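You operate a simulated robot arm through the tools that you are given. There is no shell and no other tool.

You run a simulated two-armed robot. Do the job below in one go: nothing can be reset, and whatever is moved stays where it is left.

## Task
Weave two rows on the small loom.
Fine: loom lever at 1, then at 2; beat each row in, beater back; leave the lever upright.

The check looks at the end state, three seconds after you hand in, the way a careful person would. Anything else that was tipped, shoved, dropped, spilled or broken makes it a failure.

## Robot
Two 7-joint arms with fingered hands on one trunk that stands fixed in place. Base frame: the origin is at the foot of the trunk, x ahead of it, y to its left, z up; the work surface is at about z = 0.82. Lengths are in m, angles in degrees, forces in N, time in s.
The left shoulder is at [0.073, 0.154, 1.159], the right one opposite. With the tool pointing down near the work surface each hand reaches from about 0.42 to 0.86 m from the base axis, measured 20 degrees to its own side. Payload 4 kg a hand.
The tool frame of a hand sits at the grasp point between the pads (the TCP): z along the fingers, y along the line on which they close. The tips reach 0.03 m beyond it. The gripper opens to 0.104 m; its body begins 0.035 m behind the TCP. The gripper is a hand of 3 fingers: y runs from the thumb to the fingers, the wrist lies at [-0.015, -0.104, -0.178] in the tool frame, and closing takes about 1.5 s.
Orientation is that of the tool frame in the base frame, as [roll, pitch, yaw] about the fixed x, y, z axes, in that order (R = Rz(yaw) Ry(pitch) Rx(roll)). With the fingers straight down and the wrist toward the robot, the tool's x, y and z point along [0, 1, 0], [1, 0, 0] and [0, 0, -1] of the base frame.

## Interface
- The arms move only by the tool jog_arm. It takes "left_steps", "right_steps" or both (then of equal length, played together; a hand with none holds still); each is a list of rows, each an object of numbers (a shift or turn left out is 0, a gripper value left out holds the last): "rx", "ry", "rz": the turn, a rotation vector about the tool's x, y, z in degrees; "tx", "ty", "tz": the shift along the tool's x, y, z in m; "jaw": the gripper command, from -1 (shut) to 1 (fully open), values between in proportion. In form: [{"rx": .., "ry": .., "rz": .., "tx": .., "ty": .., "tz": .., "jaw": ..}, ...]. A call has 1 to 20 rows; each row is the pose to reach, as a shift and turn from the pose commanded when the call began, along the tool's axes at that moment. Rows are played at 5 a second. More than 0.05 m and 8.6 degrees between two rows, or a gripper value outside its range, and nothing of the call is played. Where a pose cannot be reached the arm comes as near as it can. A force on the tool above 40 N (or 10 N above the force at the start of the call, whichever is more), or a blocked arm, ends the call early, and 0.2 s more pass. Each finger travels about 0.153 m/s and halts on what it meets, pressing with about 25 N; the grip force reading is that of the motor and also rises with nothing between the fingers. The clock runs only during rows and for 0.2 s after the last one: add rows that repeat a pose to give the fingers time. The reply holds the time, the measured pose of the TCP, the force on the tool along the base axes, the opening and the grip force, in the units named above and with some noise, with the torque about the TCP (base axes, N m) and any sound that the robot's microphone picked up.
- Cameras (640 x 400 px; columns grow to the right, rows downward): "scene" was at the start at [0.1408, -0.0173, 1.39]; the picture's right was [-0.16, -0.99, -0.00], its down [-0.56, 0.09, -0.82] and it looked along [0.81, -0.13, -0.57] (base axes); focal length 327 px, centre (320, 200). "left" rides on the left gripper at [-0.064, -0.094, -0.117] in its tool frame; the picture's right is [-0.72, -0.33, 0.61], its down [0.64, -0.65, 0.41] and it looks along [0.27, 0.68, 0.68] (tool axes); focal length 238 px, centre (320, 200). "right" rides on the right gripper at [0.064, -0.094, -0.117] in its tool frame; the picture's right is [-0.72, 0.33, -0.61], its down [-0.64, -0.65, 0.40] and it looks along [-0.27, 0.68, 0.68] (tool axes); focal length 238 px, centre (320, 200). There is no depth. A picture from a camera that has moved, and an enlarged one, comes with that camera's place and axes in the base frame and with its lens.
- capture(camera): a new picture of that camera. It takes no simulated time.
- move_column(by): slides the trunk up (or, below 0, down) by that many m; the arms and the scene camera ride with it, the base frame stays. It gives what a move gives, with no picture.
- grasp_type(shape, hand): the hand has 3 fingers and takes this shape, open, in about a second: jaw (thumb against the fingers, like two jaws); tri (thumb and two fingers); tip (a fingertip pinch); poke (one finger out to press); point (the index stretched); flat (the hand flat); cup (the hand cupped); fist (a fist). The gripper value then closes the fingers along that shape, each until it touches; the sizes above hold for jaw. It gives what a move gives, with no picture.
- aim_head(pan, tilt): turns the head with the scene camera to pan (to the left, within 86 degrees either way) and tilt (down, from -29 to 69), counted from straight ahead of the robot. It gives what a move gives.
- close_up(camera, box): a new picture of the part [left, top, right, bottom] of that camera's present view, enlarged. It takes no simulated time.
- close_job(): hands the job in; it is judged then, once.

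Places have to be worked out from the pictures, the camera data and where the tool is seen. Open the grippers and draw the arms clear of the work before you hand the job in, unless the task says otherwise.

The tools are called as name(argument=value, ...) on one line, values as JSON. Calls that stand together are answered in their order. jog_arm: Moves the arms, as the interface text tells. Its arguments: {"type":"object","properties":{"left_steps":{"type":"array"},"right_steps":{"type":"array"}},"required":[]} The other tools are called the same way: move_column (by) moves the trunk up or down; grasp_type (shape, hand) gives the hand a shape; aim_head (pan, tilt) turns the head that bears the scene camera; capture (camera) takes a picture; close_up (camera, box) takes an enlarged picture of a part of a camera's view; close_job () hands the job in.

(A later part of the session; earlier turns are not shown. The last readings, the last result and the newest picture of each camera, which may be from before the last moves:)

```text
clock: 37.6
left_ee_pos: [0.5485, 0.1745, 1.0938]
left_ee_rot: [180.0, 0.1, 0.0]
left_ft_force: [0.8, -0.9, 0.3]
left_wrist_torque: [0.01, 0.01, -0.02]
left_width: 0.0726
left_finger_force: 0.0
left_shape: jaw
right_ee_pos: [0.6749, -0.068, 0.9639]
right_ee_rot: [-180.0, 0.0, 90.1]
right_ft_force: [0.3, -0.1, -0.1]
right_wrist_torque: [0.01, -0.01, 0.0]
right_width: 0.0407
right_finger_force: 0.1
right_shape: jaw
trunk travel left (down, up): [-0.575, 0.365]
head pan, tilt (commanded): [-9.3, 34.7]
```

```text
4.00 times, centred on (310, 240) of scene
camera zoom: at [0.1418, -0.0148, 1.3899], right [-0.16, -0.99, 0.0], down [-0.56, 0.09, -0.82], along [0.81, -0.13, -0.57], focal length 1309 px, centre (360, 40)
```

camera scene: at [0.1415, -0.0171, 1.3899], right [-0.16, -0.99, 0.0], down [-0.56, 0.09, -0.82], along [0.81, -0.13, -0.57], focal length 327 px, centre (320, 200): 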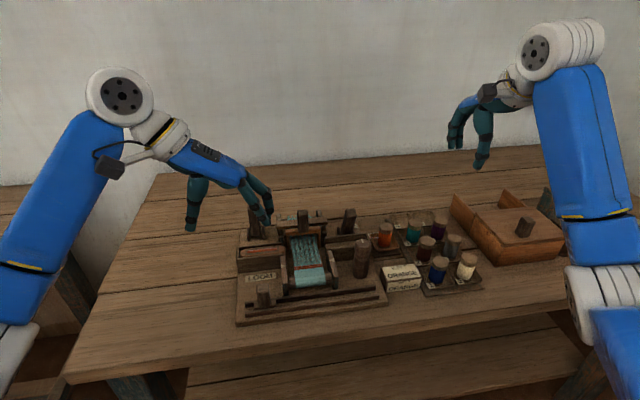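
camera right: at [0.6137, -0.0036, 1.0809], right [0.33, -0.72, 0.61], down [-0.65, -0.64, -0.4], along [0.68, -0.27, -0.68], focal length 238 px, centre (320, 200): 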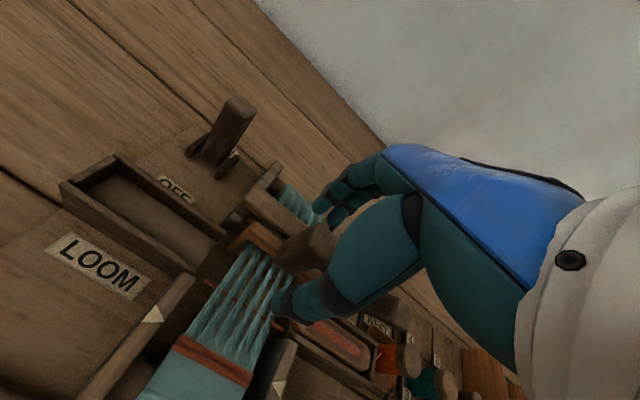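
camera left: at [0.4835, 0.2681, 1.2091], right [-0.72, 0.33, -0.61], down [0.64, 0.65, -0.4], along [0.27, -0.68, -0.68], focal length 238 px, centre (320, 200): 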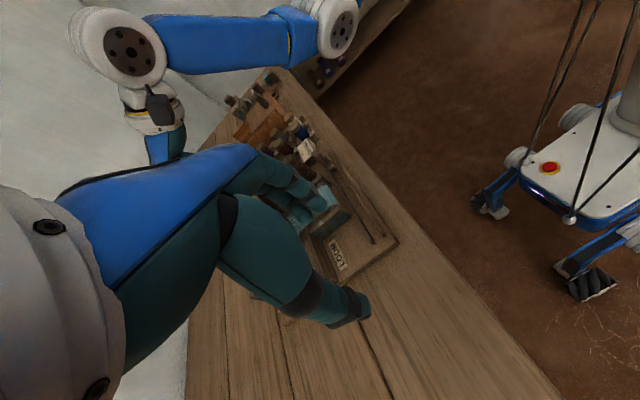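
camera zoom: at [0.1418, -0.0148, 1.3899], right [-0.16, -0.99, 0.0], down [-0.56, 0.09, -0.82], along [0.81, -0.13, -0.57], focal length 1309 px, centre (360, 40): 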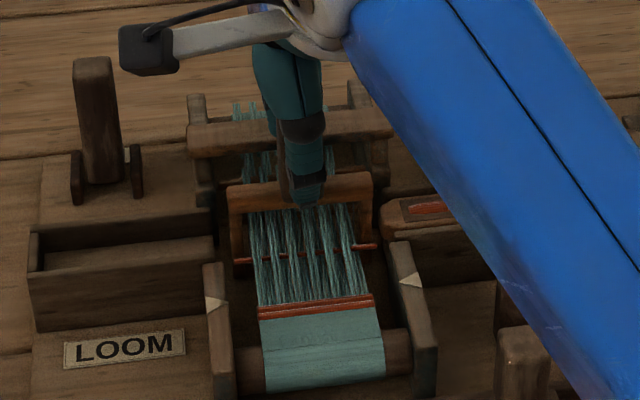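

The beater slides freely and is almost at the loose pick. I continue pulling it toward the cloth in small steps.

jog_arm(right_steps=[{"ty": -0.008}, {"ty": -0.016}, {"ty": -0.024}, {"ty": -0.03}, {"ty": -0.03}])

close_up(camera="right", box=[150, 140, 400, 390])

close_up(camera="scene", box=[260, 190, 360, 290])

```text
clock: 38.8
left_ee_pos: [0.5476, 0.1742, 1.093]
left_ee_rot: [180.0, 0.0, -0.1]
left_ft_force: [0.6, 0.2, -0.6]
left_wrist_torque: [0.01, -0.02, -0.02]
left_width: 0.0724
left_finger_force: 0.0
left_shape: jaw
right_ee_pos: [0.6445, -0.0677, 0.9634]
right_ee_rot: [-180.0, 0.0, 90.1]
right_ft_force: [0.3, -0.3, 0.5]
right_wrist_torque: [0.02, 0.0, 0.02]
right_width: 0.0408
right_finger_force: 0.1
right_shape: jaw
trunk travel left (down, up): [-0.575, 0.365]
head pan, tilt (commanded): [-9.3, 34.7]
```

```text
1.60 times, centred on (275, 265) of right
camera zoom: at [0.5507, -0.0037, 1.0803], right [0.33, -0.72, 0.61], down [-0.65, -0.64, -0.4], along [0.68, -0.27, -0.68], focal length 381 px, centre (392, 96)
```

zoom: 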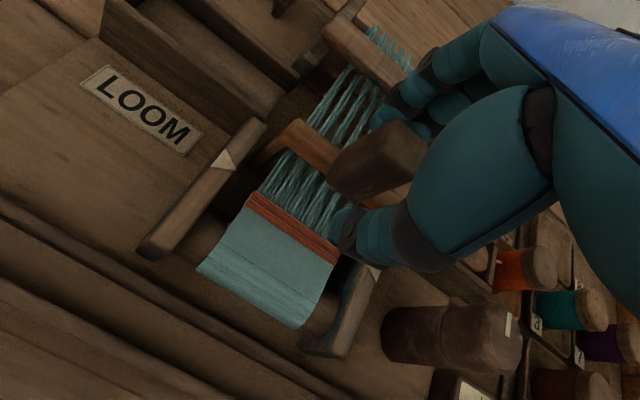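

```text
4.00 times, centred on (310, 240) of scene
camera zoom: at [0.1418, -0.0148, 1.3899], right [-0.16, -0.99, 0.0], down [-0.56, 0.09, -0.82], along [0.81, -0.13, -0.57], focal length 1309 px, centre (360, 40)
```

zoom: 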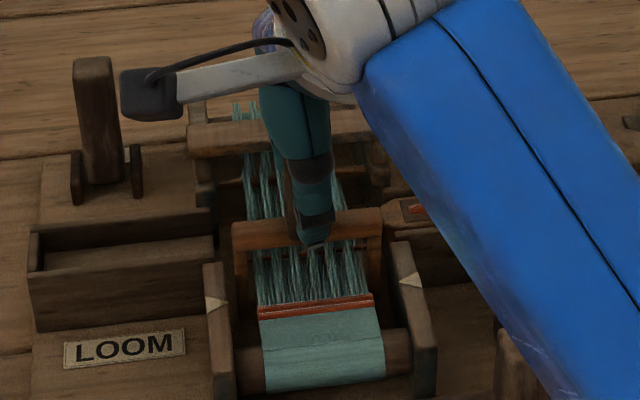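

The pick is now being carried by the reed and the fell is about 1–2 cm ahead. I continue slowly until it meets resistance.

jog_arm(right_steps=[{"ty": -0.006}, {"ty": -0.012}, {"ty": -0.017}, {"ty": -0.022}, {"ty": -0.022}])

close_up(camera="right", box=[150, 140, 400, 390])

close_up(camera="scene", box=[260, 190, 360, 290])

```text
clock: 40.0
left_ee_pos: [0.5482, 0.1746, 1.0934]
left_ee_rot: [179.8, 0.0, 0.0]
left_ft_force: [0.0, -0.3, 0.1]
left_wrist_torque: [-0.01, -0.01, 0.04]
left_width: 0.0723
left_finger_force: 0.2
left_shape: jaw
right_ee_pos: [0.6244, -0.0673, 0.9646]
right_ee_rot: [179.9, 0.0, 90.1]
right_ft_force: [5.0, 0.7, 1.8]
right_wrist_torque: [0.01, -0.13, 0.04]
right_width: 0.0424
right_finger_force: 0.0
right_shape: jaw
trunk travel left (down, up): [-0.575, 0.365]
head pan, tilt (commanded): [-9.3, 34.7]
```

```text
1.60 times, centred on (275, 265) of right
camera zoom: at [0.5291, -0.0041, 1.0804], right [0.33, -0.72, 0.61], down [-0.65, -0.64, -0.4], along [0.68, -0.27, -0.68], focal length 381 px, centre (392, 96)
```

zoom: 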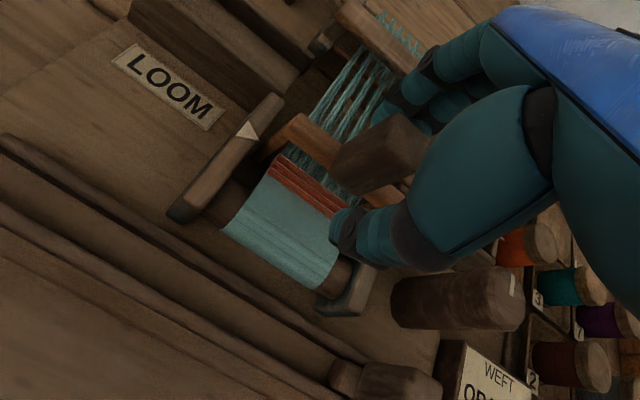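

```text
4.00 times, centred on (310, 240) of scene
camera zoom: at [0.1424, -0.0144, 1.3899], right [-0.16, -0.99, 0.0], down [-0.56, 0.09, -0.82], along [0.81, -0.13, -0.57], focal length 1309 px, centre (360, 40)
```

zoom: 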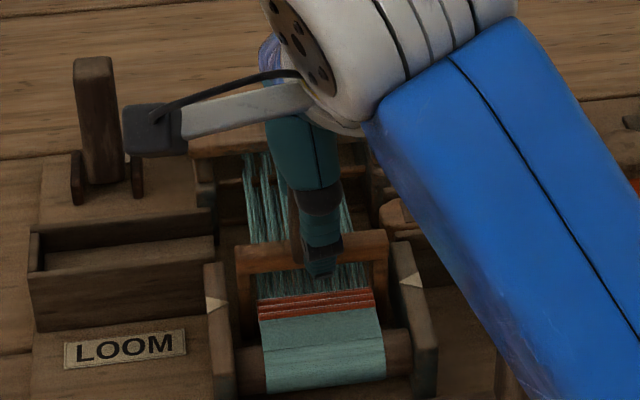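

The pick has joined the cloth as a third orange line, with 5 N resistance. I press 5 mm further for a firm beat, then push the beater back.

jog_arm(right_steps=[{"ty": -0.003}, {"ty": -0.006}, {"ty": -0.006}])

close_up(camera="scene", box=[260, 190, 360, 290])

```text
clock: 40.8
left_ee_pos: [0.5491, 0.1758, 1.0927]
left_ee_rot: [179.8, -0.1, 0.0]
left_ft_force: [0.8, 0.5, 0.4]
left_wrist_torque: [0.0, -0.02, 0.04]
left_width: 0.0724
left_finger_force: 0.1
left_shape: jaw
right_ee_pos: [0.6177, -0.0685, 0.9643]
right_ee_rot: [180.0, 0.0, 90.1]
right_ft_force: [11.9, 0.8, 4.6]
right_wrist_torque: [0.02, -0.39, 0.04]
right_width: 0.0464
right_finger_force: 0.2
right_shape: jaw
trunk travel left (down, up): [-0.575, 0.365]
head pan, tilt (commanded): [-9.3, 34.7]
```

```text
4.00 times, centred on (310, 240) of scene
camera zoom: at [0.1438, -0.0141, 1.3897], right [-0.16, -0.99, 0.0], down [-0.57, 0.09, -0.82], along [0.81, -0.13, -0.57], focal length 1309 px, centre (360, 40)
```

zoom: 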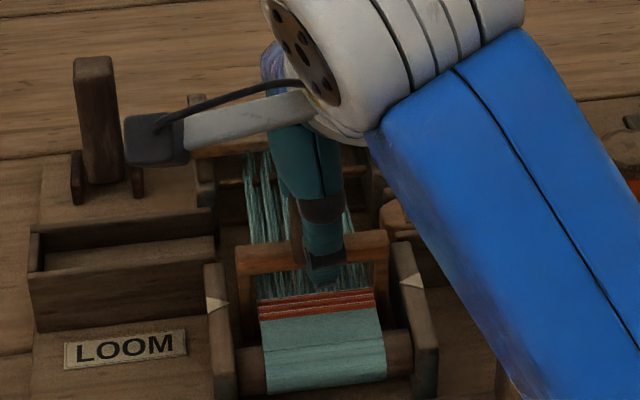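

The row is beaten in firmly (12 N). Now I push the beater back with the thumb, slowing at the end.

jog_arm(right_steps=[{"ty": 0.01}, {"ty": 0.02}, {"ty": 0.032}, {"ty": 0.044}, {"ty": 0.056}, {"ty": 0.068}, {"ty": 0.078}, {"ty": 0.086}, {"ty": 0.092}, {"ty": 0.092}])

close_up(camera="right", box=[200, 140, 400, 340])

close_up(camera="scene", box=[260, 190, 360, 290])

```text
clock: 43.0
left_ee_pos: [0.5483, 0.1752, 1.0918]
left_ee_rot: [-180.0, 0.0, 0.1]
left_ft_force: [0.5, -0.4, 1.3]
left_wrist_torque: [0.0, -0.01, 0.04]
left_width: 0.0724
left_finger_force: 0.0
left_shape: jaw
right_ee_pos: [0.7076, -0.0686, 0.9632]
right_ee_rot: [179.9, 0.0, 90.1]
right_ft_force: [-0.2, -0.3, 0.0]
right_wrist_torque: [-0.02, -0.01, 0.01]
right_width: 0.0409
right_finger_force: 0.0
right_shape: jaw
trunk travel left (down, up): [-0.575, 0.365]
head pan, tilt (commanded): [-9.3, 34.7]
```

```text
2.00 times, centred on (300, 240) of right
camera zoom: at [0.6137, -0.0049, 1.0803], right [0.33, -0.72, 0.61], down [-0.65, -0.64, -0.4], along [0.68, -0.27, -0.68], focal length 477 px, centre (360, 120)
```

zoom: 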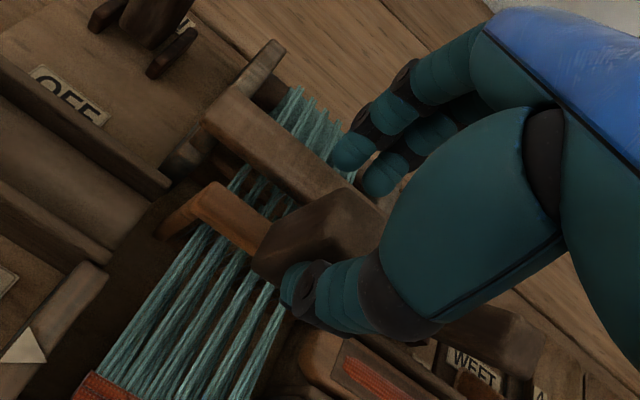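

```text
4.00 times, centred on (310, 240) of scene
camera zoom: at [0.1416, -0.0148, 1.3899], right [-0.16, -0.99, 0.0], down [-0.56, 0.09, -0.82], along [0.81, -0.13, -0.57], focal length 1309 px, centre (360, 40)
```

zoom: 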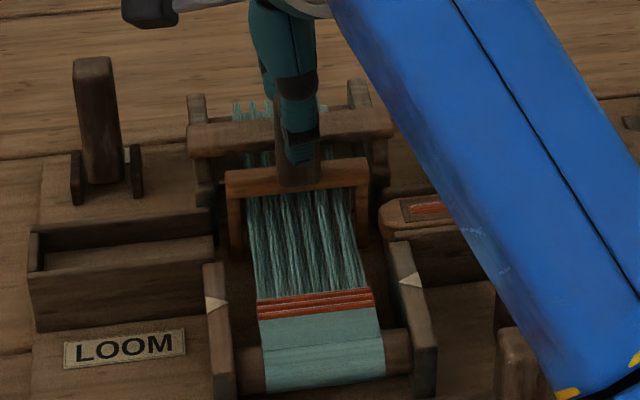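

The beater still stands about 1 cm in front of its rest. I push on gently until it stops.

jog_arm(right_steps=[{"ty": 0.004}, {"ty": 0.008}, {"ty": 0.012}, {"ty": 0.012}])

close_up(camera="right", box=[200, 140, 400, 340])

close_up(camera="scene", box=[260, 190, 360, 290])

```text
clock: 44.0
left_ee_pos: [0.549, 0.1752, 1.0923]
left_ee_rot: [-179.9, 0.0, -0.1]
left_ft_force: [-0.2, 0.0, -0.1]
left_wrist_torque: [0.04, -0.03, -0.01]
left_width: 0.0724
left_finger_force: 0.1
left_shape: jaw
right_ee_pos: [0.7205, -0.0672, 0.9631]
right_ee_rot: [-180.0, 0.0, 90.0]
right_ft_force: [-2.1, 0.7, 0.2]
right_wrist_torque: [0.01, 0.01, 0.01]
right_width: 0.0407
right_finger_force: 0.1
right_shape: jaw
trunk travel left (down, up): [-0.575, 0.365]
head pan, tilt (commanded): [-9.3, 34.7]
```

```text
2.00 times, centred on (300, 240) of right
camera zoom: at [0.6261, -0.0039, 1.0801], right [0.33, -0.72, 0.61], down [-0.65, -0.64, -0.4], along [0.68, -0.27, -0.68], focal length 477 px, centre (360, 120)
```

zoom: 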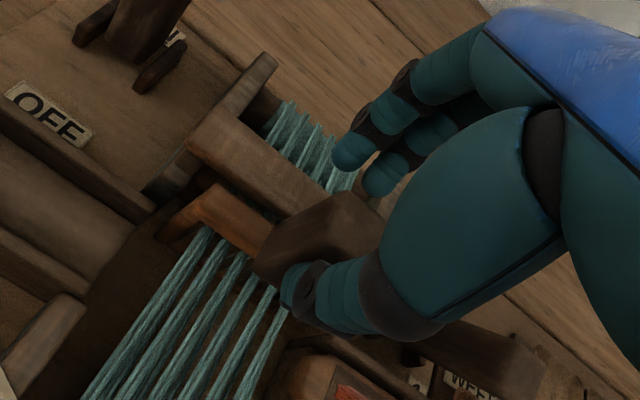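

```text
4.00 times, centred on (310, 240) of scene
camera zoom: at [0.1416, -0.0148, 1.3899], right [-0.16, -0.99, 0.0], down [-0.56, 0.09, -0.82], along [0.81, -0.13, -0.57], focal length 1309 px, centre (360, 40)
```

zoom: 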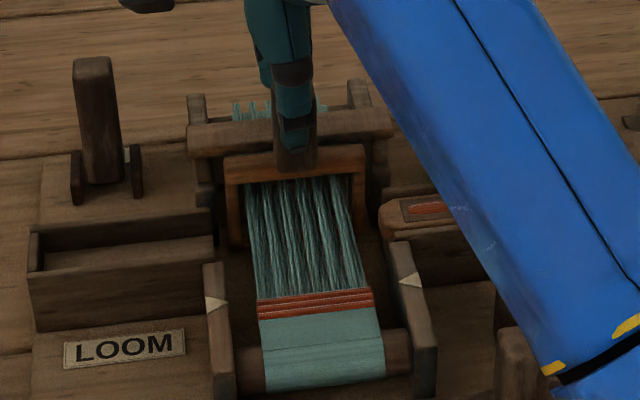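

The reed bar is back at its initial image position. I press 4 mm more to make sure it is on its rear stop.

jog_arm(right_steps=[{"ty": 0.002}, {"ty": 0.004}, {"ty": 0.004}])

close_up(camera="scene", box=[270, 195, 340, 245])

```text
clock: 44.8
left_ee_pos: [0.5472, 0.1741, 1.0928]
left_ee_rot: [-179.9, -0.1, -0.1]
left_ft_force: [0.4, -0.5, 1.0]
left_wrist_torque: [-0.02, 0.02, 0.0]
left_width: 0.0722
left_finger_force: 0.0
left_shape: jaw
right_ee_pos: [0.7227, -0.0673, 0.9636]
right_ee_rot: [180.0, 0.1, 90.1]
right_ft_force: [-3.5, 0.2, 0.3]
right_wrist_torque: [-0.02, 0.07, -0.01]
right_width: 0.0425
right_finger_force: 0.1
right_shape: jaw
trunk travel left (down, up): [-0.575, 0.365]
head pan, tilt (commanded): [-9.3, 34.7]
```

```text
8.00 times, centred on (305, 220) of scene
camera zoom: at [0.141, -0.0146, 1.39], right [-0.16, -0.99, 0.0], down [-0.56, 0.09, -0.82], along [0.81, -0.13, -0.57], focal length 2619 px, centre (440, 40)
```

zoom: 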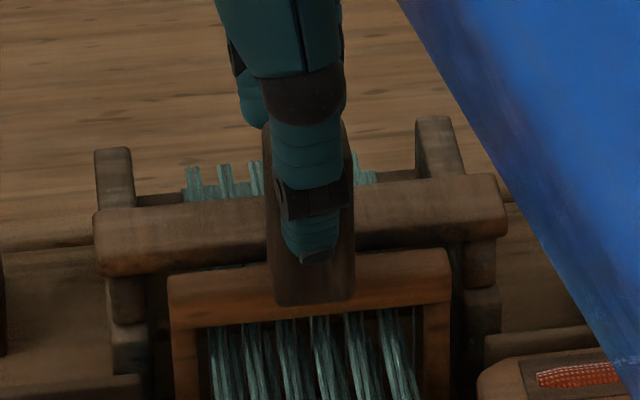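

The beater is on its rear stop. I open the right hand, lift it and move it above the shed lever, whose top now leans to about (0.723, -0.182, 0.94).

jog_arm(right_steps=[{"ty": -0.006}, {"ty": -0.006, "jaw": 0.1}, {"ty": -0.006, "jaw": 0.35}, {"ty": -0.006, "tz": -0.03}, {"ty": -0.004, "tz": -0.07}, {"ty": 0.0, "tz": -0.1}, {"tx": -0.03, "tz": -0.12}, {"tx": -0.07, "tz": -0.12}, {"tx": -0.1, "tz": -0.12, "ty": 0.004}, {"tx": -0.115, "tz": -0.12, "ty": 0.006}, {"tx": -0.115, "tz": -0.09, "ty": 0.006}, {"tx": -0.115, "tz": -0.07, "ty": 0.006}, {"tx": -0.115, "tz": -0.07, "ty": 0.006}])

capture(camera="right")

close_up(camera="scene", box=[260, 150, 410, 290])

```text
clock: 47.6
left_ee_pos: [0.5486, 0.1738, 1.0928]
left_ee_rot: [180.0, 0.0, -0.1]
left_ft_force: [0.5, -0.3, 0.8]
left_wrist_torque: [0.02, 0.0, 0.02]
left_width: 0.0725
left_finger_force: 0.0
left_shape: jaw
right_ee_pos: [0.7315, -0.1845, 1.0357]
right_ee_rot: [180.0, 0.0, 90.1]
right_ft_force: [1.0, 0.3, -0.8]
right_wrist_torque: [-0.01, -0.04, 0.01]
right_width: 0.0696
right_finger_force: 0.1
right_shape: jaw
trunk travel left (down, up): [-0.575, 0.365]
head pan, tilt (commanded): [-9.3, 34.7]
```

```text
taken
camera right: at [0.6372, -0.1202, 1.1514], right [0.33, -0.72, 0.61], down [-0.65, -0.64, -0.4], along [0.68, -0.27, -0.68], focal length 238 px, centre (320, 200)
```

right: 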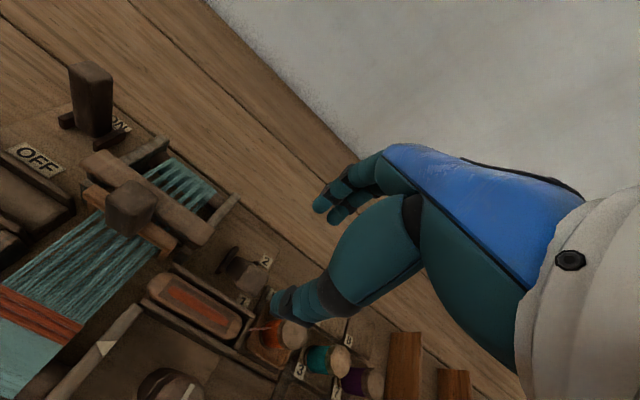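

```text
2.86 times, centred on (335, 220) of scene
camera zoom: at [0.1416, -0.0153, 1.3899], right [-0.16, -0.99, 0.0], down [-0.56, 0.09, -0.82], along [0.81, -0.13, -0.57], focal length 935 px, centre (277, 143)
```

zoom: 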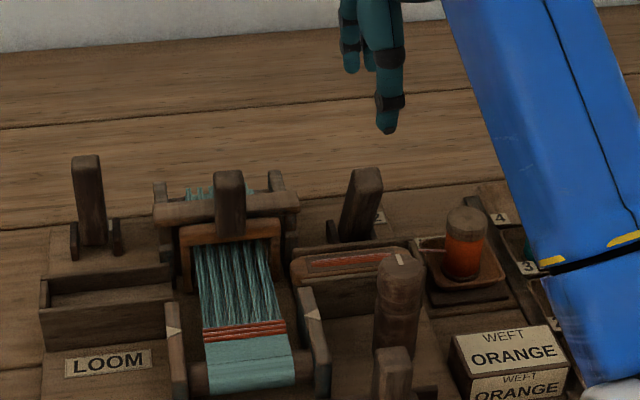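

I zoom to triangulate the leaning lever top before descending.

close_up(camera="right", box=[190, 220, 310, 340])

close_up(camera="scene", box=[320, 190, 384, 240])

```text
3.33 times, centred on (250, 280) of right
camera zoom: at [0.6372, -0.1202, 1.1514], right [0.33, -0.72, 0.61], down [-0.65, -0.64, -0.4], along [0.68, -0.27, -0.68], focal length 794 px, centre (553, -67)
```

zoom: 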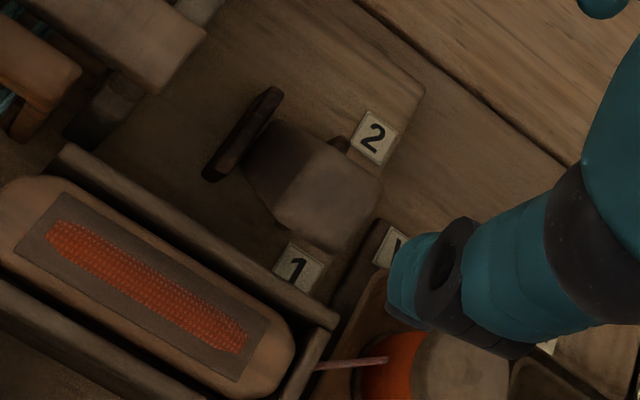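

```text
8.00 times, centred on (352, 215) of scene
camera zoom: at [0.1416, -0.0153, 1.3899], right [-0.16, -0.99, 0.0], down [-0.56, 0.09, -0.82], along [0.81, -0.13, -0.57], focal length 2619 px, centre (64, 80)
```

zoom: 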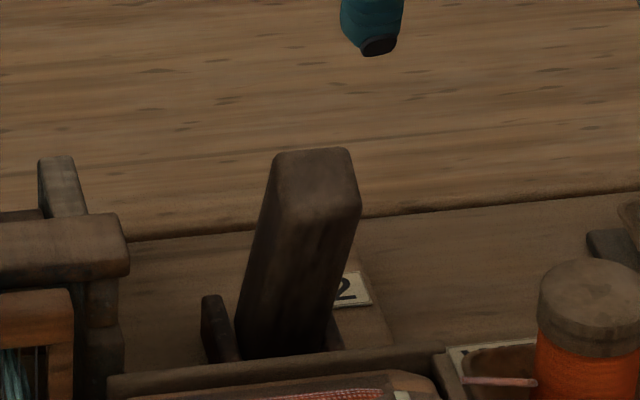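

The lever top is at about (0.716, -0.180, 0.943). I shift slightly toward me and lower to z≈0.927 so the thumb is in front of it and the fingers behind.

jog_arm(right_steps=[{"ty": -0.007, "tx": 0.003, "tz": 0.02}, {"ty": -0.007, "tx": 0.003, "tz": 0.05}, {"ty": -0.007, "tx": 0.003, "tz": 0.08}, {"ty": -0.007, "tx": 0.003, "tz": 0.1}, {"ty": -0.007, "tx": 0.003, "tz": 0.109}, {"ty": -0.007, "tx": 0.003, "tz": 0.109}])

close_up(camera="right", box=[180, 160, 420, 380])

close_up(camera="scene", box=[300, 170, 400, 260])

```text
clock: 49.0
left_ee_pos: [0.5486, 0.175, 1.093]
left_ee_rot: [179.9, 0.0, 0.0]
left_ft_force: [0.3, 0.4, -0.2]
left_wrist_torque: [0.0, -0.03, 0.01]
left_width: 0.0726
left_finger_force: 0.1
left_shape: jaw
right_ee_pos: [0.7229, -0.1801, 0.9247]
right_ee_rot: [180.0, -0.1, 90.1]
right_ft_force: [0.0, 0.7, -0.1]
right_wrist_torque: [0.03, -0.02, 0.0]
right_width: 0.07
right_finger_force: 0.1
right_shape: jaw
trunk travel left (down, up): [-0.575, 0.365]
head pan, tilt (commanded): [-9.3, 34.7]
```

```text
1.82 times, centred on (300, 270) of right
camera zoom: at [0.629, -0.1165, 1.0415], right [0.33, -0.72, 0.61], down [-0.65, -0.64, -0.4], along [0.68, -0.27, -0.68], focal length 433 px, centre (356, 73)
```

zoom: 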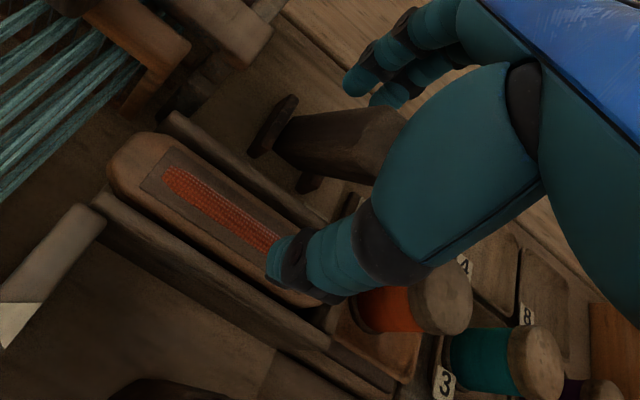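

```text
4.44 times, centred on (350, 215) of scene
camera zoom: at [0.1417, -0.0153, 1.3899], right [-0.16, -0.99, 0.0], down [-0.56, 0.09, -0.82], along [0.81, -0.13, -0.57], focal length 1455 px, centre (187, 133)
```

zoom: 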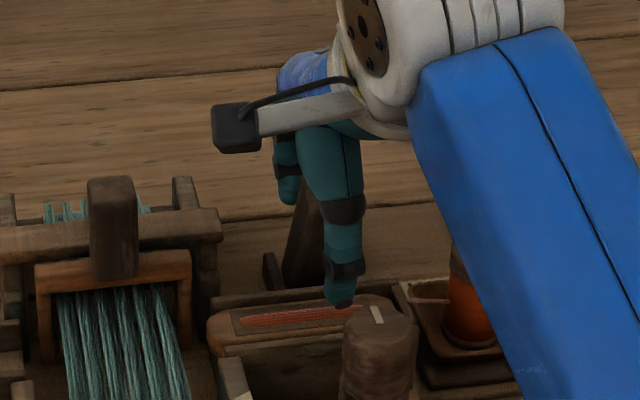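

Thumb is in front of the lever and clear of the shuttle. I narrow to about 5 cm and push forward in small steps, past upright toward plate 2.

jog_arm(right_steps=[{"jaw": 0.1}, {"jaw": -0.05}, {"ty": 0.01, "jaw": -0.05}, {"ty": 0.02}, {"ty": 0.03}, {"ty": 0.04}, {"ty": 0.048}, {"ty": 0.056}, {"ty": 0.064}, {"ty": 0.064}])

close_up(camera="right", box=[180, 160, 420, 380])

close_up(camera="scene", box=[270, 160, 400, 290])

```text
clock: 51.2
left_ee_pos: [0.5486, 0.1749, 1.093]
left_ee_rot: [-180.0, 0.0, 0.0]
left_ft_force: [-0.3, 0.0, 0.6]
left_wrist_torque: [-0.01, 0.01, -0.02]
left_width: 0.0726
left_finger_force: 0.0
left_shape: jaw
right_ee_pos: [0.7877, -0.1792, 0.9248]
right_ee_rot: [-180.0, 0.0, 90.1]
right_ft_force: [0.1, 0.4, -0.4]
right_wrist_torque: [0.0, 0.01, -0.02]
right_width: 0.0498
right_finger_force: 0.1
right_shape: jaw
trunk travel left (down, up): [-0.575, 0.365]
head pan, tilt (commanded): [-9.3, 34.7]
```

```text
1.82 times, centred on (300, 270) of right
camera zoom: at [0.6935, -0.1156, 1.0421], right [0.33, -0.72, 0.61], down [-0.65, -0.64, -0.4], along [0.68, -0.27, -0.68], focal length 433 px, centre (356, 73)
```

zoom: 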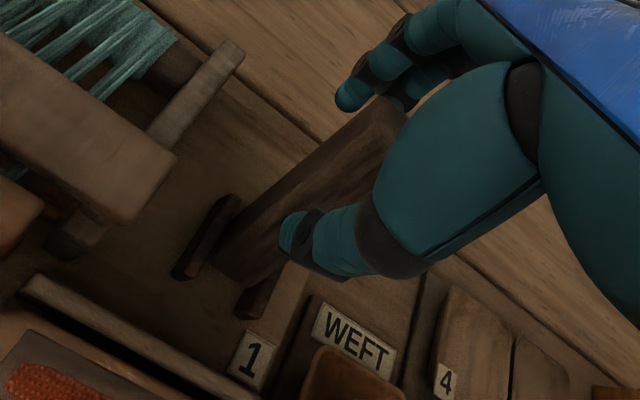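

```text
3.08 times, centred on (335, 225) of scene
camera zoom: at [0.1418, -0.0152, 1.3899], right [-0.16, -0.99, 0.0], down [-0.56, 0.09, -0.82], along [0.81, -0.13, -0.57], focal length 1007 px, centre (274, 123)
```

zoom: 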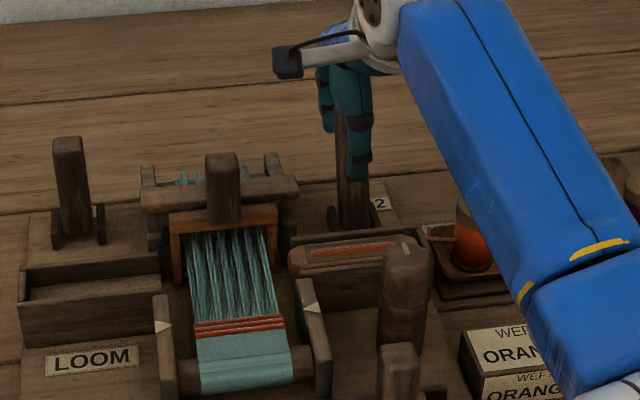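

The lever is now past upright and moves freely. I push on toward 2 until it meets its stop.

jog_arm(right_steps=[{"ty": 0.006}, {"ty": 0.012, "tz": 0.001}, {"ty": 0.018, "tz": 0.003}, {"ty": 0.024, "tz": 0.004}, {"ty": 0.024, "tz": 0.004}])

close_up(camera="right", box=[180, 160, 420, 380])

close_up(camera="scene", box=[270, 160, 400, 290])

```text
clock: 52.4
left_ee_pos: [0.5451, 0.1749, 1.0948]
left_ee_rot: [179.8, -0.3, -0.1]
left_ft_force: [-0.2, -0.3, 0.3]
left_wrist_torque: [0.03, -0.01, 0.01]
left_width: 0.0728
left_finger_force: 0.0
left_shape: jaw
right_ee_pos: [0.8075, -0.1793, 0.925]
right_ee_rot: [179.8, 0.0, 90.1]
right_ft_force: [-14.6, 0.8, 8.8]
right_wrist_torque: [-0.01, 0.68, 0.0]
right_width: 0.0623
right_finger_force: 0.1
right_shape: jaw
trunk travel left (down, up): [-0.575, 0.365]
head pan, tilt (commanded): [-9.3, 34.7]
```

```text
1.82 times, centred on (300, 270) of right
camera zoom: at [0.7139, -0.1147, 1.0408], right [0.33, -0.72, 0.61], down [-0.65, -0.64, -0.41], along [0.69, -0.27, -0.68], focal length 433 px, centre (356, 73)
```

zoom: 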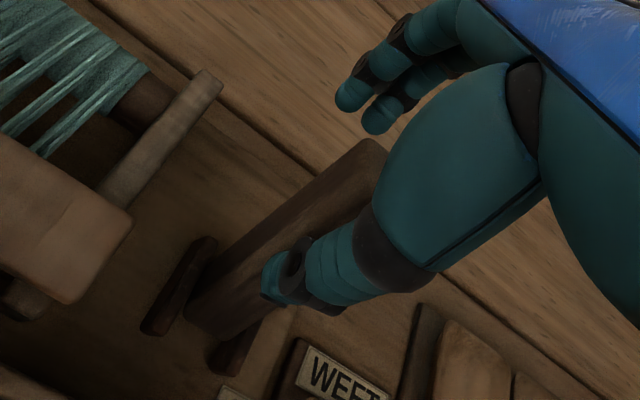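

```text
3.08 times, centred on (335, 225) of scene
camera zoom: at [0.136, -0.0146, 1.3906], right [-0.16, -0.99, 0.0], down [-0.56, 0.09, -0.82], along [0.81, -0.13, -0.57], focal length 1007 px, centre (274, 123)
```

zoom: 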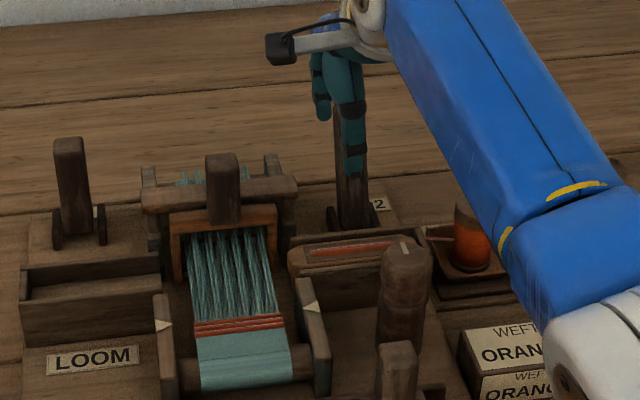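

The lever meets its stop (about 15 N) with a tilt mirroring position 1. I back off and check it stays.

jog_arm(right_steps=[{"ty": -0.008}, {"ty": -0.016}, {"ty": -0.022}, {"ty": -0.022}])

close_up(camera="right", box=[180, 160, 420, 380])

close_up(camera="scene", box=[270, 160, 400, 290])

```text
clock: 53.4
left_ee_pos: [0.5481, 0.1735, 1.0935]
left_ee_rot: [180.0, 0.0, 0.0]
left_ft_force: [-0.6, 0.1, -0.6]
left_wrist_torque: [0.05, -0.02, -0.01]
left_width: 0.0726
left_finger_force: 0.0
left_shape: jaw
right_ee_pos: [0.7898, -0.1785, 0.9203]
right_ee_rot: [-179.9, 0.0, 90.2]
right_ft_force: [-0.6, -0.9, -0.7]
right_wrist_torque: [0.0, 0.04, 0.02]
right_width: 0.0505
right_finger_force: 0.0
right_shape: jaw
trunk travel left (down, up): [-0.575, 0.365]
head pan, tilt (commanded): [-9.3, 34.7]
```

```text
1.82 times, centred on (300, 270) of right
camera zoom: at [0.6958, -0.1151, 1.0374], right [0.33, -0.72, 0.61], down [-0.65, -0.64, -0.4], along [0.68, -0.27, -0.68], focal length 433 px, centre (356, 73)
```

zoom: 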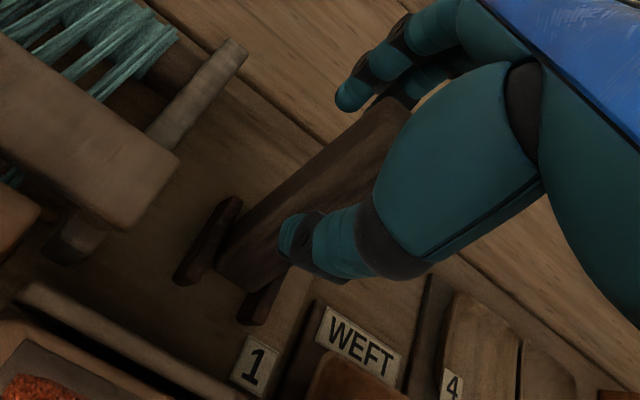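

```text
3.08 times, centred on (335, 225) of scene
camera zoom: at [0.1416, -0.0153, 1.3899], right [-0.16, -0.99, 0.0], down [-0.56, 0.09, -0.82], along [0.81, -0.13, -0.57], focal length 1007 px, centre (274, 123)
```

zoom: 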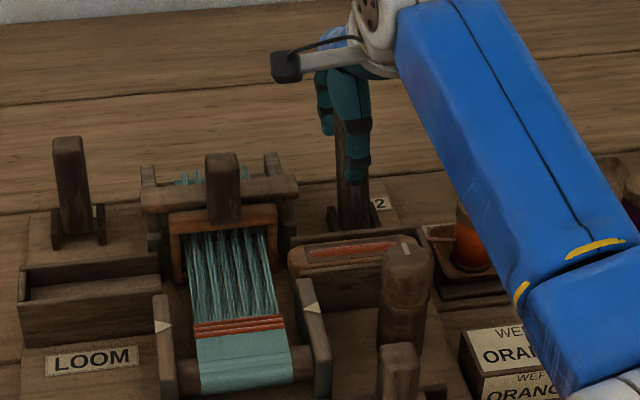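

The lever stays at 2 with no contact. I open a little, lift the right hand straight up and move it aside as before.

jog_arm(right_steps=[{"jaw": 0.1}, {"jaw": 0.35}, {"tz": -0.03}, {"tz": -0.07}, {"tz": -0.11}, {"tz": -0.15}, {"tz": -0.175, "tx": -0.03, "ty": -0.01}, {"tz": -0.19, "tx": -0.06, "ty": -0.035}, {"tz": -0.2, "tx": -0.095, "ty": -0.06}, {"tz": -0.2, "tx": -0.13, "ty": -0.09}, {"tz": -0.2, "tx": -0.165, "ty": -0.12}, {"tz": -0.2, "tx": -0.195, "ty": -0.14}, {"tz": -0.2, "tx": -0.195, "ty": -0.14}])

close_up(camera="scene", box=[230, 190, 400, 330])

close_up(camera="scene", box=[270, 195, 360, 285])

capture(camera="left")

```text
clock: 56.2
left_ee_pos: [0.5499, 0.1731, 1.0919]
left_ee_rot: [-180.0, -0.1, -0.1]
left_ft_force: [0.3, 0.0, -0.1]
left_wrist_torque: [-0.03, 0.01, -0.01]
left_width: 0.0726
left_finger_force: 0.0
left_shape: jaw
right_ee_pos: [0.6485, -0.3765, 1.1204]
right_ee_rot: [-179.9, -0.1, 90.1]
right_ft_force: [0.0, -0.3, -1.1]
right_wrist_torque: [-0.01, -0.02, -0.01]
right_width: 0.07
right_finger_force: 0.1
right_shape: jaw
trunk travel left (down, up): [-0.575, 0.365]
head pan, tilt (commanded): [-9.3, 34.7]
```

```text
2.86 times, centred on (315, 260) of scene
camera zoom: at [0.1421, -0.0163, 1.3898], right [-0.16, -0.99, 0.0], down [-0.56, 0.09, -0.82], along [0.81, -0.13, -0.57], focal length 935 px, centre (334, 29)
```

zoom: 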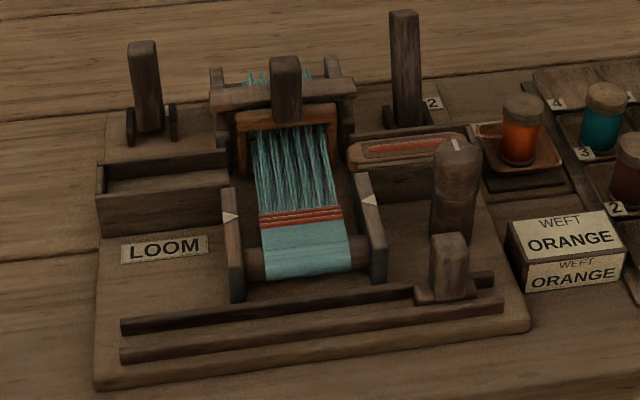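

```text
4.44 times, centred on (315, 240) of scene
camera zoom: at [0.1421, -0.0163, 1.3898], right [-0.16, -0.99, 0.0], down [-0.56, 0.09, -0.82], along [0.81, -0.13, -0.57], focal length 1455 px, centre (342, 22)
```

zoom: 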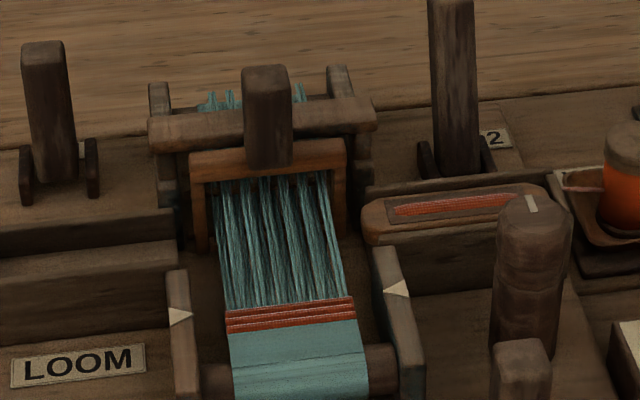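

```text
taken
camera left: at [0.4842, 0.2673, 1.2089], right [-0.72, 0.33, -0.61], down [0.64, 0.65, -0.4], along [0.27, -0.68, -0.68], focal length 238 px, centre (320, 200)
```

left: 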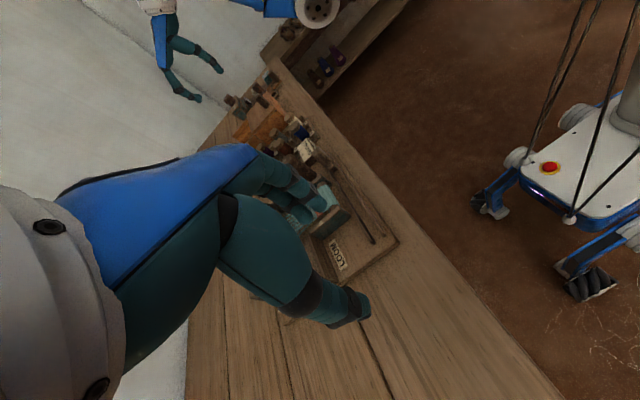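

Lever at 2 leans away and the opposite shed is open. I bring the left hand back over the slider knob at the right end (x 0.560, y -0.172), first above it.

jog_arm(left_steps=[{"ty": 0.04, "tx": 0.003, "jaw": 0.08}, {"ty": 0.08, "tx": 0.006}, {"ty": 0.12, "tx": 0.0105}, {"ty": 0.16, "tx": 0.0105}, {"ty": 0.2, "tx": 0.0105}, {"ty": 0.24, "tx": 0.0105}, {"ty": 0.28, "tx": 0.0105}, {"ty": 0.315, "tx": 0.0105}, {"ty": 0.345, "tx": 0.0105, "tz": 0.02}, {"ty": 0.345, "tx": 0.0105, "tz": 0.06}, {"ty": 0.345, "tx": 0.0105, "tz": 0.1}, {"ty": 0.345, "tx": 0.0105, "tz": 0.13}, {"ty": 0.345, "tx": 0.0105, "tz": 0.13}])

close_up(camera="scene", box=[280, 190, 440, 330])

close_up(camera="left", box=[260, 120, 500, 400])

```text
clock: 59.0
left_ee_pos: [0.5581, -0.1718, 0.9613]
left_ee_rot: [-179.9, -0.1, -0.1]
left_ft_force: [-0.1, 0.1, 0.0]
left_wrist_torque: [0.02, 0.0, 0.0]
left_width: 0.0565
left_finger_force: 0.1
left_shape: jaw
right_ee_pos: [0.6495, -0.3778, 1.1207]
right_ee_rot: [180.0, -0.1, 90.0]
right_ft_force: [0.4, -0.1, 0.1]
right_wrist_torque: [0.01, -0.01, -0.01]
right_width: 0.0698
right_finger_force: 0.0
right_shape: jaw
trunk travel left (down, up): [-0.575, 0.365]
head pan, tilt (commanded): [-9.3, 34.7]
```

```text
2.86 times, centred on (360, 260) of scene
camera zoom: at [0.1417, -0.0186, 1.3899], right [-0.16, -0.99, 0.0], down [-0.56, 0.09, -0.82], along [0.81, -0.13, -0.57], focal length 935 px, centre (206, 29)
```

zoom: 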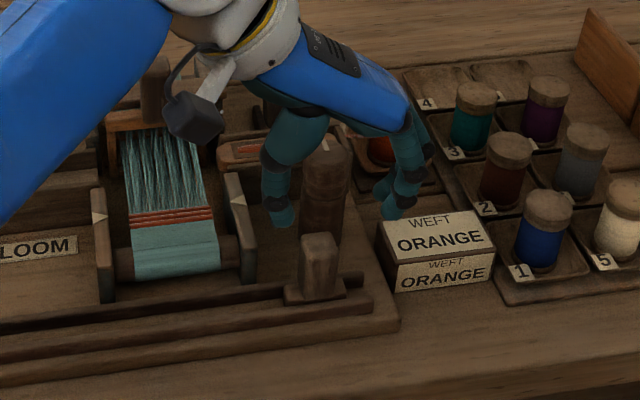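

```text
1.43 times, centred on (380, 260) of left
camera zoom: at [0.4943, -0.0781, 1.0773], right [-0.72, 0.33, -0.61], down [0.64, 0.65, -0.4], along [0.27, -0.68, -0.68], focal length 340 px, centre (234, 114)
```

zoom: 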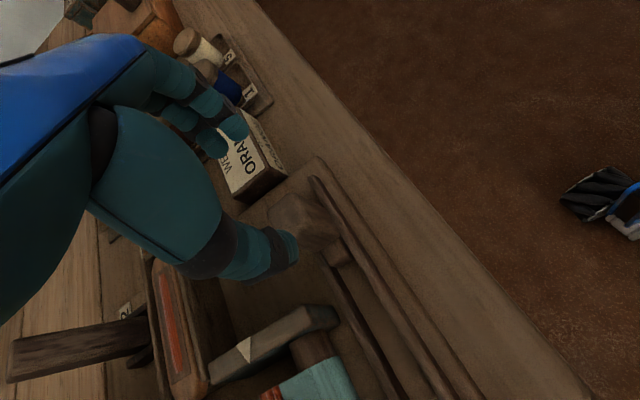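

Knob at y≈-0.167 lies between thumb and fingers. I lower to z≈0.888 along the same line I left by.

jog_arm(left_steps=[{"tx": 0.001, "tz": 0.025}, {"tx": 0.001, "tz": 0.045}, {"tx": 0.001, "tz": 0.06}, {"tx": 0.001, "tz": 0.073}, {"tx": 0.001, "tz": 0.073}])

close_up(camera="scene", box=[280, 190, 440, 330])

close_up(camera="left", box=[260, 120, 500, 400])

```text
clock: 60.2
left_ee_pos: [0.5596, -0.1708, 0.8861]
left_ee_rot: [-179.9, 0.0, 0.1]
left_ft_force: [0.2, -0.6, 0.1]
left_wrist_torque: [-0.01, 0.01, -0.01]
left_width: 0.0566
left_finger_force: 0.0
left_shape: jaw
right_ee_pos: [0.6492, -0.3779, 1.1198]
right_ee_rot: [179.9, -0.1, 90.1]
right_ft_force: [-0.3, -0.2, 0.6]
right_wrist_torque: [-0.03, -0.02, -0.01]
right_width: 0.0699
right_finger_force: 0.0
right_shape: jaw
trunk travel left (down, up): [-0.575, 0.365]
head pan, tilt (commanded): [-9.3, 34.7]
```

```text
2.86 times, centred on (360, 260) of scene
camera zoom: at [0.1416, -0.0183, 1.3899], right [-0.16, -0.99, 0.0], down [-0.56, 0.09, -0.82], along [0.81, -0.13, -0.57], focal length 935 px, centre (206, 29)
```

zoom: 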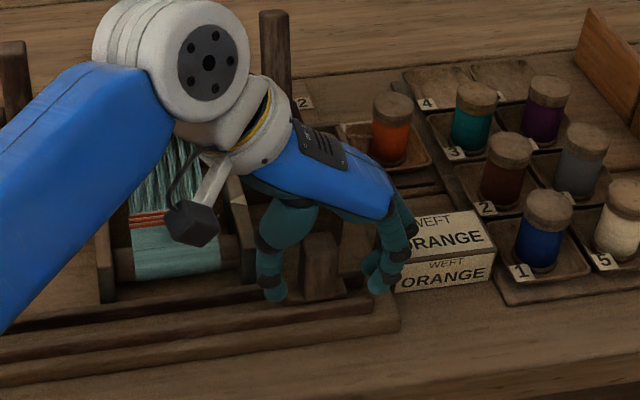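

```text
1.43 times, centred on (380, 260) of left
camera zoom: at [0.4949, -0.0768, 1.0032], right [-0.72, 0.33, -0.61], down [0.64, 0.65, -0.4], along [0.27, -0.68, -0.68], focal length 340 px, centre (234, 114)
```

zoom: 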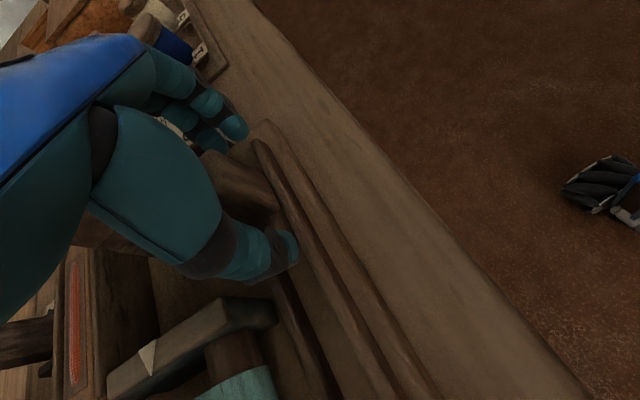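

I narrow to 3.5 cm and slide the knob left, steadily.

jog_arm(left_steps=[{"jaw": -0.15}, {"jaw": -0.35}, {"ty": -0.01, "jaw": -0.35}, {"ty": -0.02}, {"ty": -0.032}, {"ty": -0.044}, {"ty": -0.056}, {"ty": -0.068}, {"ty": -0.08}, {"ty": -0.092}, {"ty": -0.104}, {"ty": -0.116}, {"ty": -0.128}, {"ty": -0.14}, {"ty": -0.152}, {"ty": -0.164}, {"ty": -0.176}, {"ty": -0.186}, {"ty": -0.186}])

close_up(camera="scene", box=[220, 190, 400, 330])

close_up(camera="left", box=[260, 120, 500, 400])

```text
clock: 64.2
left_ee_pos: [0.5599, 0.0153, 0.888]
left_ee_rot: [-180.0, 0.0, 0.2]
left_ft_force: [-0.6, 0.9, 0.7]
left_wrist_torque: [-0.01, 0.0, 0.01]
left_width: 0.0341
left_finger_force: 0.1
left_shape: jaw
right_ee_pos: [0.6495, -0.3766, 1.1208]
right_ee_rot: [-179.9, -0.1, 90.1]
right_ft_force: [-0.3, 0.1, 0.0]
right_wrist_torque: [0.03, -0.03, -0.04]
right_width: 0.0699
right_finger_force: 0.0
right_shape: jaw
trunk travel left (down, up): [-0.575, 0.365]
head pan, tilt (commanded): [-9.3, 34.7]
```

```text
2.86 times, centred on (310, 260) of scene
camera zoom: at [0.1417, -0.0173, 1.3899], right [-0.16, -0.99, 0.0], down [-0.56, 0.09, -0.82], along [0.81, -0.13, -0.57], focal length 935 px, centre (349, 29)
```

zoom: 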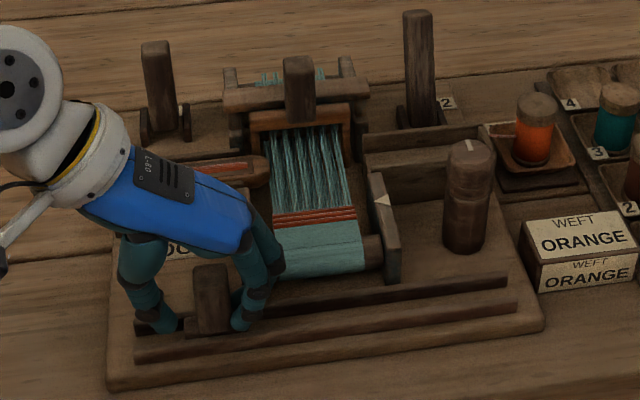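

```text
1.43 times, centred on (380, 260) of left
camera zoom: at [0.4953, 0.1092, 1.0045], right [-0.72, 0.33, -0.61], down [0.64, 0.65, -0.4], along [0.27, -0.68, -0.68], focal length 340 px, centre (234, 114)
```

zoom: 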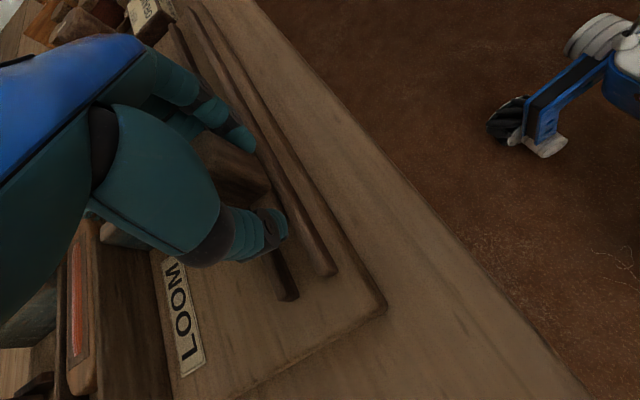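

The shuttle is nearly in the left box but the slider hasn't reached its stop. I continue gently to the left.

jog_arm(left_steps=[{"ty": -0.005}, {"ty": -0.01}, {"ty": -0.015}, {"ty": -0.02}, {"ty": -0.02}])

close_up(camera="scene", box=[220, 190, 400, 330])

```text
clock: 65.4
left_ee_pos: [0.5596, 0.0353, 0.888]
left_ee_rot: [180.0, 0.0, 0.0]
left_ft_force: [1.9, -2.2, 0.5]
left_wrist_torque: [-0.07, 0.0, 0.01]
left_width: 0.0349
left_finger_force: 0.0
left_shape: jaw
right_ee_pos: [0.6505, -0.3776, 1.1204]
right_ee_rot: [-180.0, -0.1, 90.1]
right_ft_force: [0.3, 0.0, 0.0]
right_wrist_torque: [0.01, -0.03, -0.01]
right_width: 0.0701
right_finger_force: 0.0
right_shape: jaw
trunk travel left (down, up): [-0.575, 0.365]
head pan, tilt (commanded): [-9.3, 34.7]
```

```text
2.86 times, centred on (310, 260) of scene
camera zoom: at [0.1416, -0.0179, 1.3899], right [-0.16, -0.99, 0.0], down [-0.56, 0.09, -0.82], along [0.81, -0.13, -0.57], focal length 935 px, centre (349, 29)
```

zoom: 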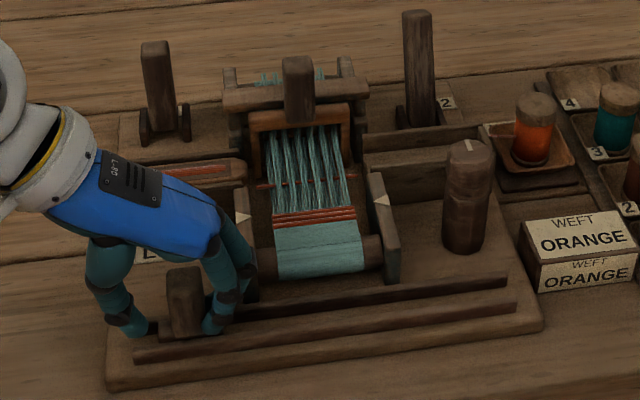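

The second pick is laid across the shed and the stop is just being touched. I press 5 mm more to seat the slider at its left stop.

jog_arm(left_steps=[{"ty": -0.003}, {"ty": -0.006}, {"ty": -0.006}])

close_up(camera="scene", box=[260, 200, 360, 290])

```text
clock: 66.2
left_ee_pos: [0.5595, 0.0402, 0.8893]
left_ee_rot: [-180.0, 0.0, 0.0]
left_ft_force: [-0.6, -8.4, 2.5]
left_wrist_torque: [-0.23, -0.02, -0.09]
left_width: 0.0371
left_finger_force: 0.0
left_shape: jaw
right_ee_pos: [0.6492, -0.379, 1.1205]
right_ee_rot: [179.9, -0.1, 90.2]
right_ft_force: [0.0, 0.5, 0.3]
right_wrist_torque: [0.0, 0.01, 0.05]
right_width: 0.0699
right_finger_force: 0.1
right_shape: jaw
trunk travel left (down, up): [-0.575, 0.365]
head pan, tilt (commanded): [-9.3, 34.7]
```

```text
4.44 times, centred on (310, 245) of scene
camera zoom: at [0.1411, -0.0201, 1.3899], right [-0.16, -0.99, 0.0], down [-0.56, 0.09, -0.82], along [0.81, -0.13, -0.57], focal length 1455 px, centre (364, 0)
```

zoom: 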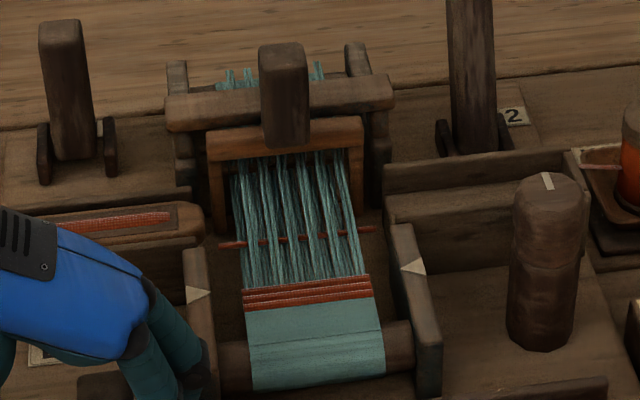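

The second pick is laid and the slider is on its left stop with the shuttle in the left box. I release the knob, lift the left hand and move it out to the left.

jog_arm(left_steps=[{"ty": 0.007, "jaw": -0.1}, {"ty": 0.007, "jaw": 0.1}, {"ty": 0.007, "jaw": 0.1}, {"ty": 0.007, "tz": -0.03}, {"ty": 0.007, "tz": -0.07}, {"ty": 0.007, "tz": -0.11}, {"ty": -0.02, "tz": -0.15}, {"ty": -0.05, "tz": -0.18}, {"ty": -0.09, "tz": -0.2}, {"ty": -0.12, "tz": -0.2}, {"ty": -0.145, "tz": -0.2}, {"ty": -0.145, "tz": -0.2}])

close_up(camera="scene", box=[230, 190, 400, 330])

```text
clock: 68.8
left_ee_pos: [0.559, 0.1847, 1.0882]
left_ee_rot: [180.0, 0.1, 0.0]
left_ft_force: [-0.1, -0.2, 0.0]
left_wrist_torque: [0.0, 0.03, 0.02]
left_width: 0.0568
left_finger_force: 0.0
left_shape: jaw
right_ee_pos: [0.6504, -0.3757, 1.1218]
right_ee_rot: [-180.0, 0.0, 90.2]
right_ft_force: [0.1, 0.1, 0.0]
right_wrist_torque: [0.04, -0.01, 0.01]
right_width: 0.0699
right_finger_force: 0.2
right_shape: jaw
trunk travel left (down, up): [-0.575, 0.365]
head pan, tilt (commanded): [-9.3, 34.7]
```

```text
2.86 times, centred on (315, 260) of scene
camera zoom: at [0.1417, -0.0163, 1.3899], right [-0.16, -0.99, 0.0], down [-0.56, 0.09, -0.82], along [0.81, -0.13, -0.57], focal length 935 px, centre (334, 29)
```

zoom: 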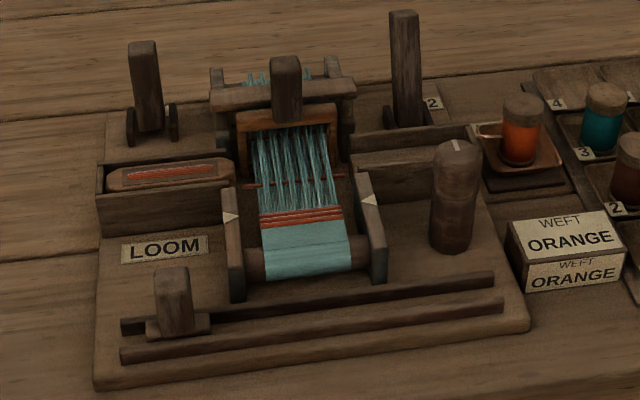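

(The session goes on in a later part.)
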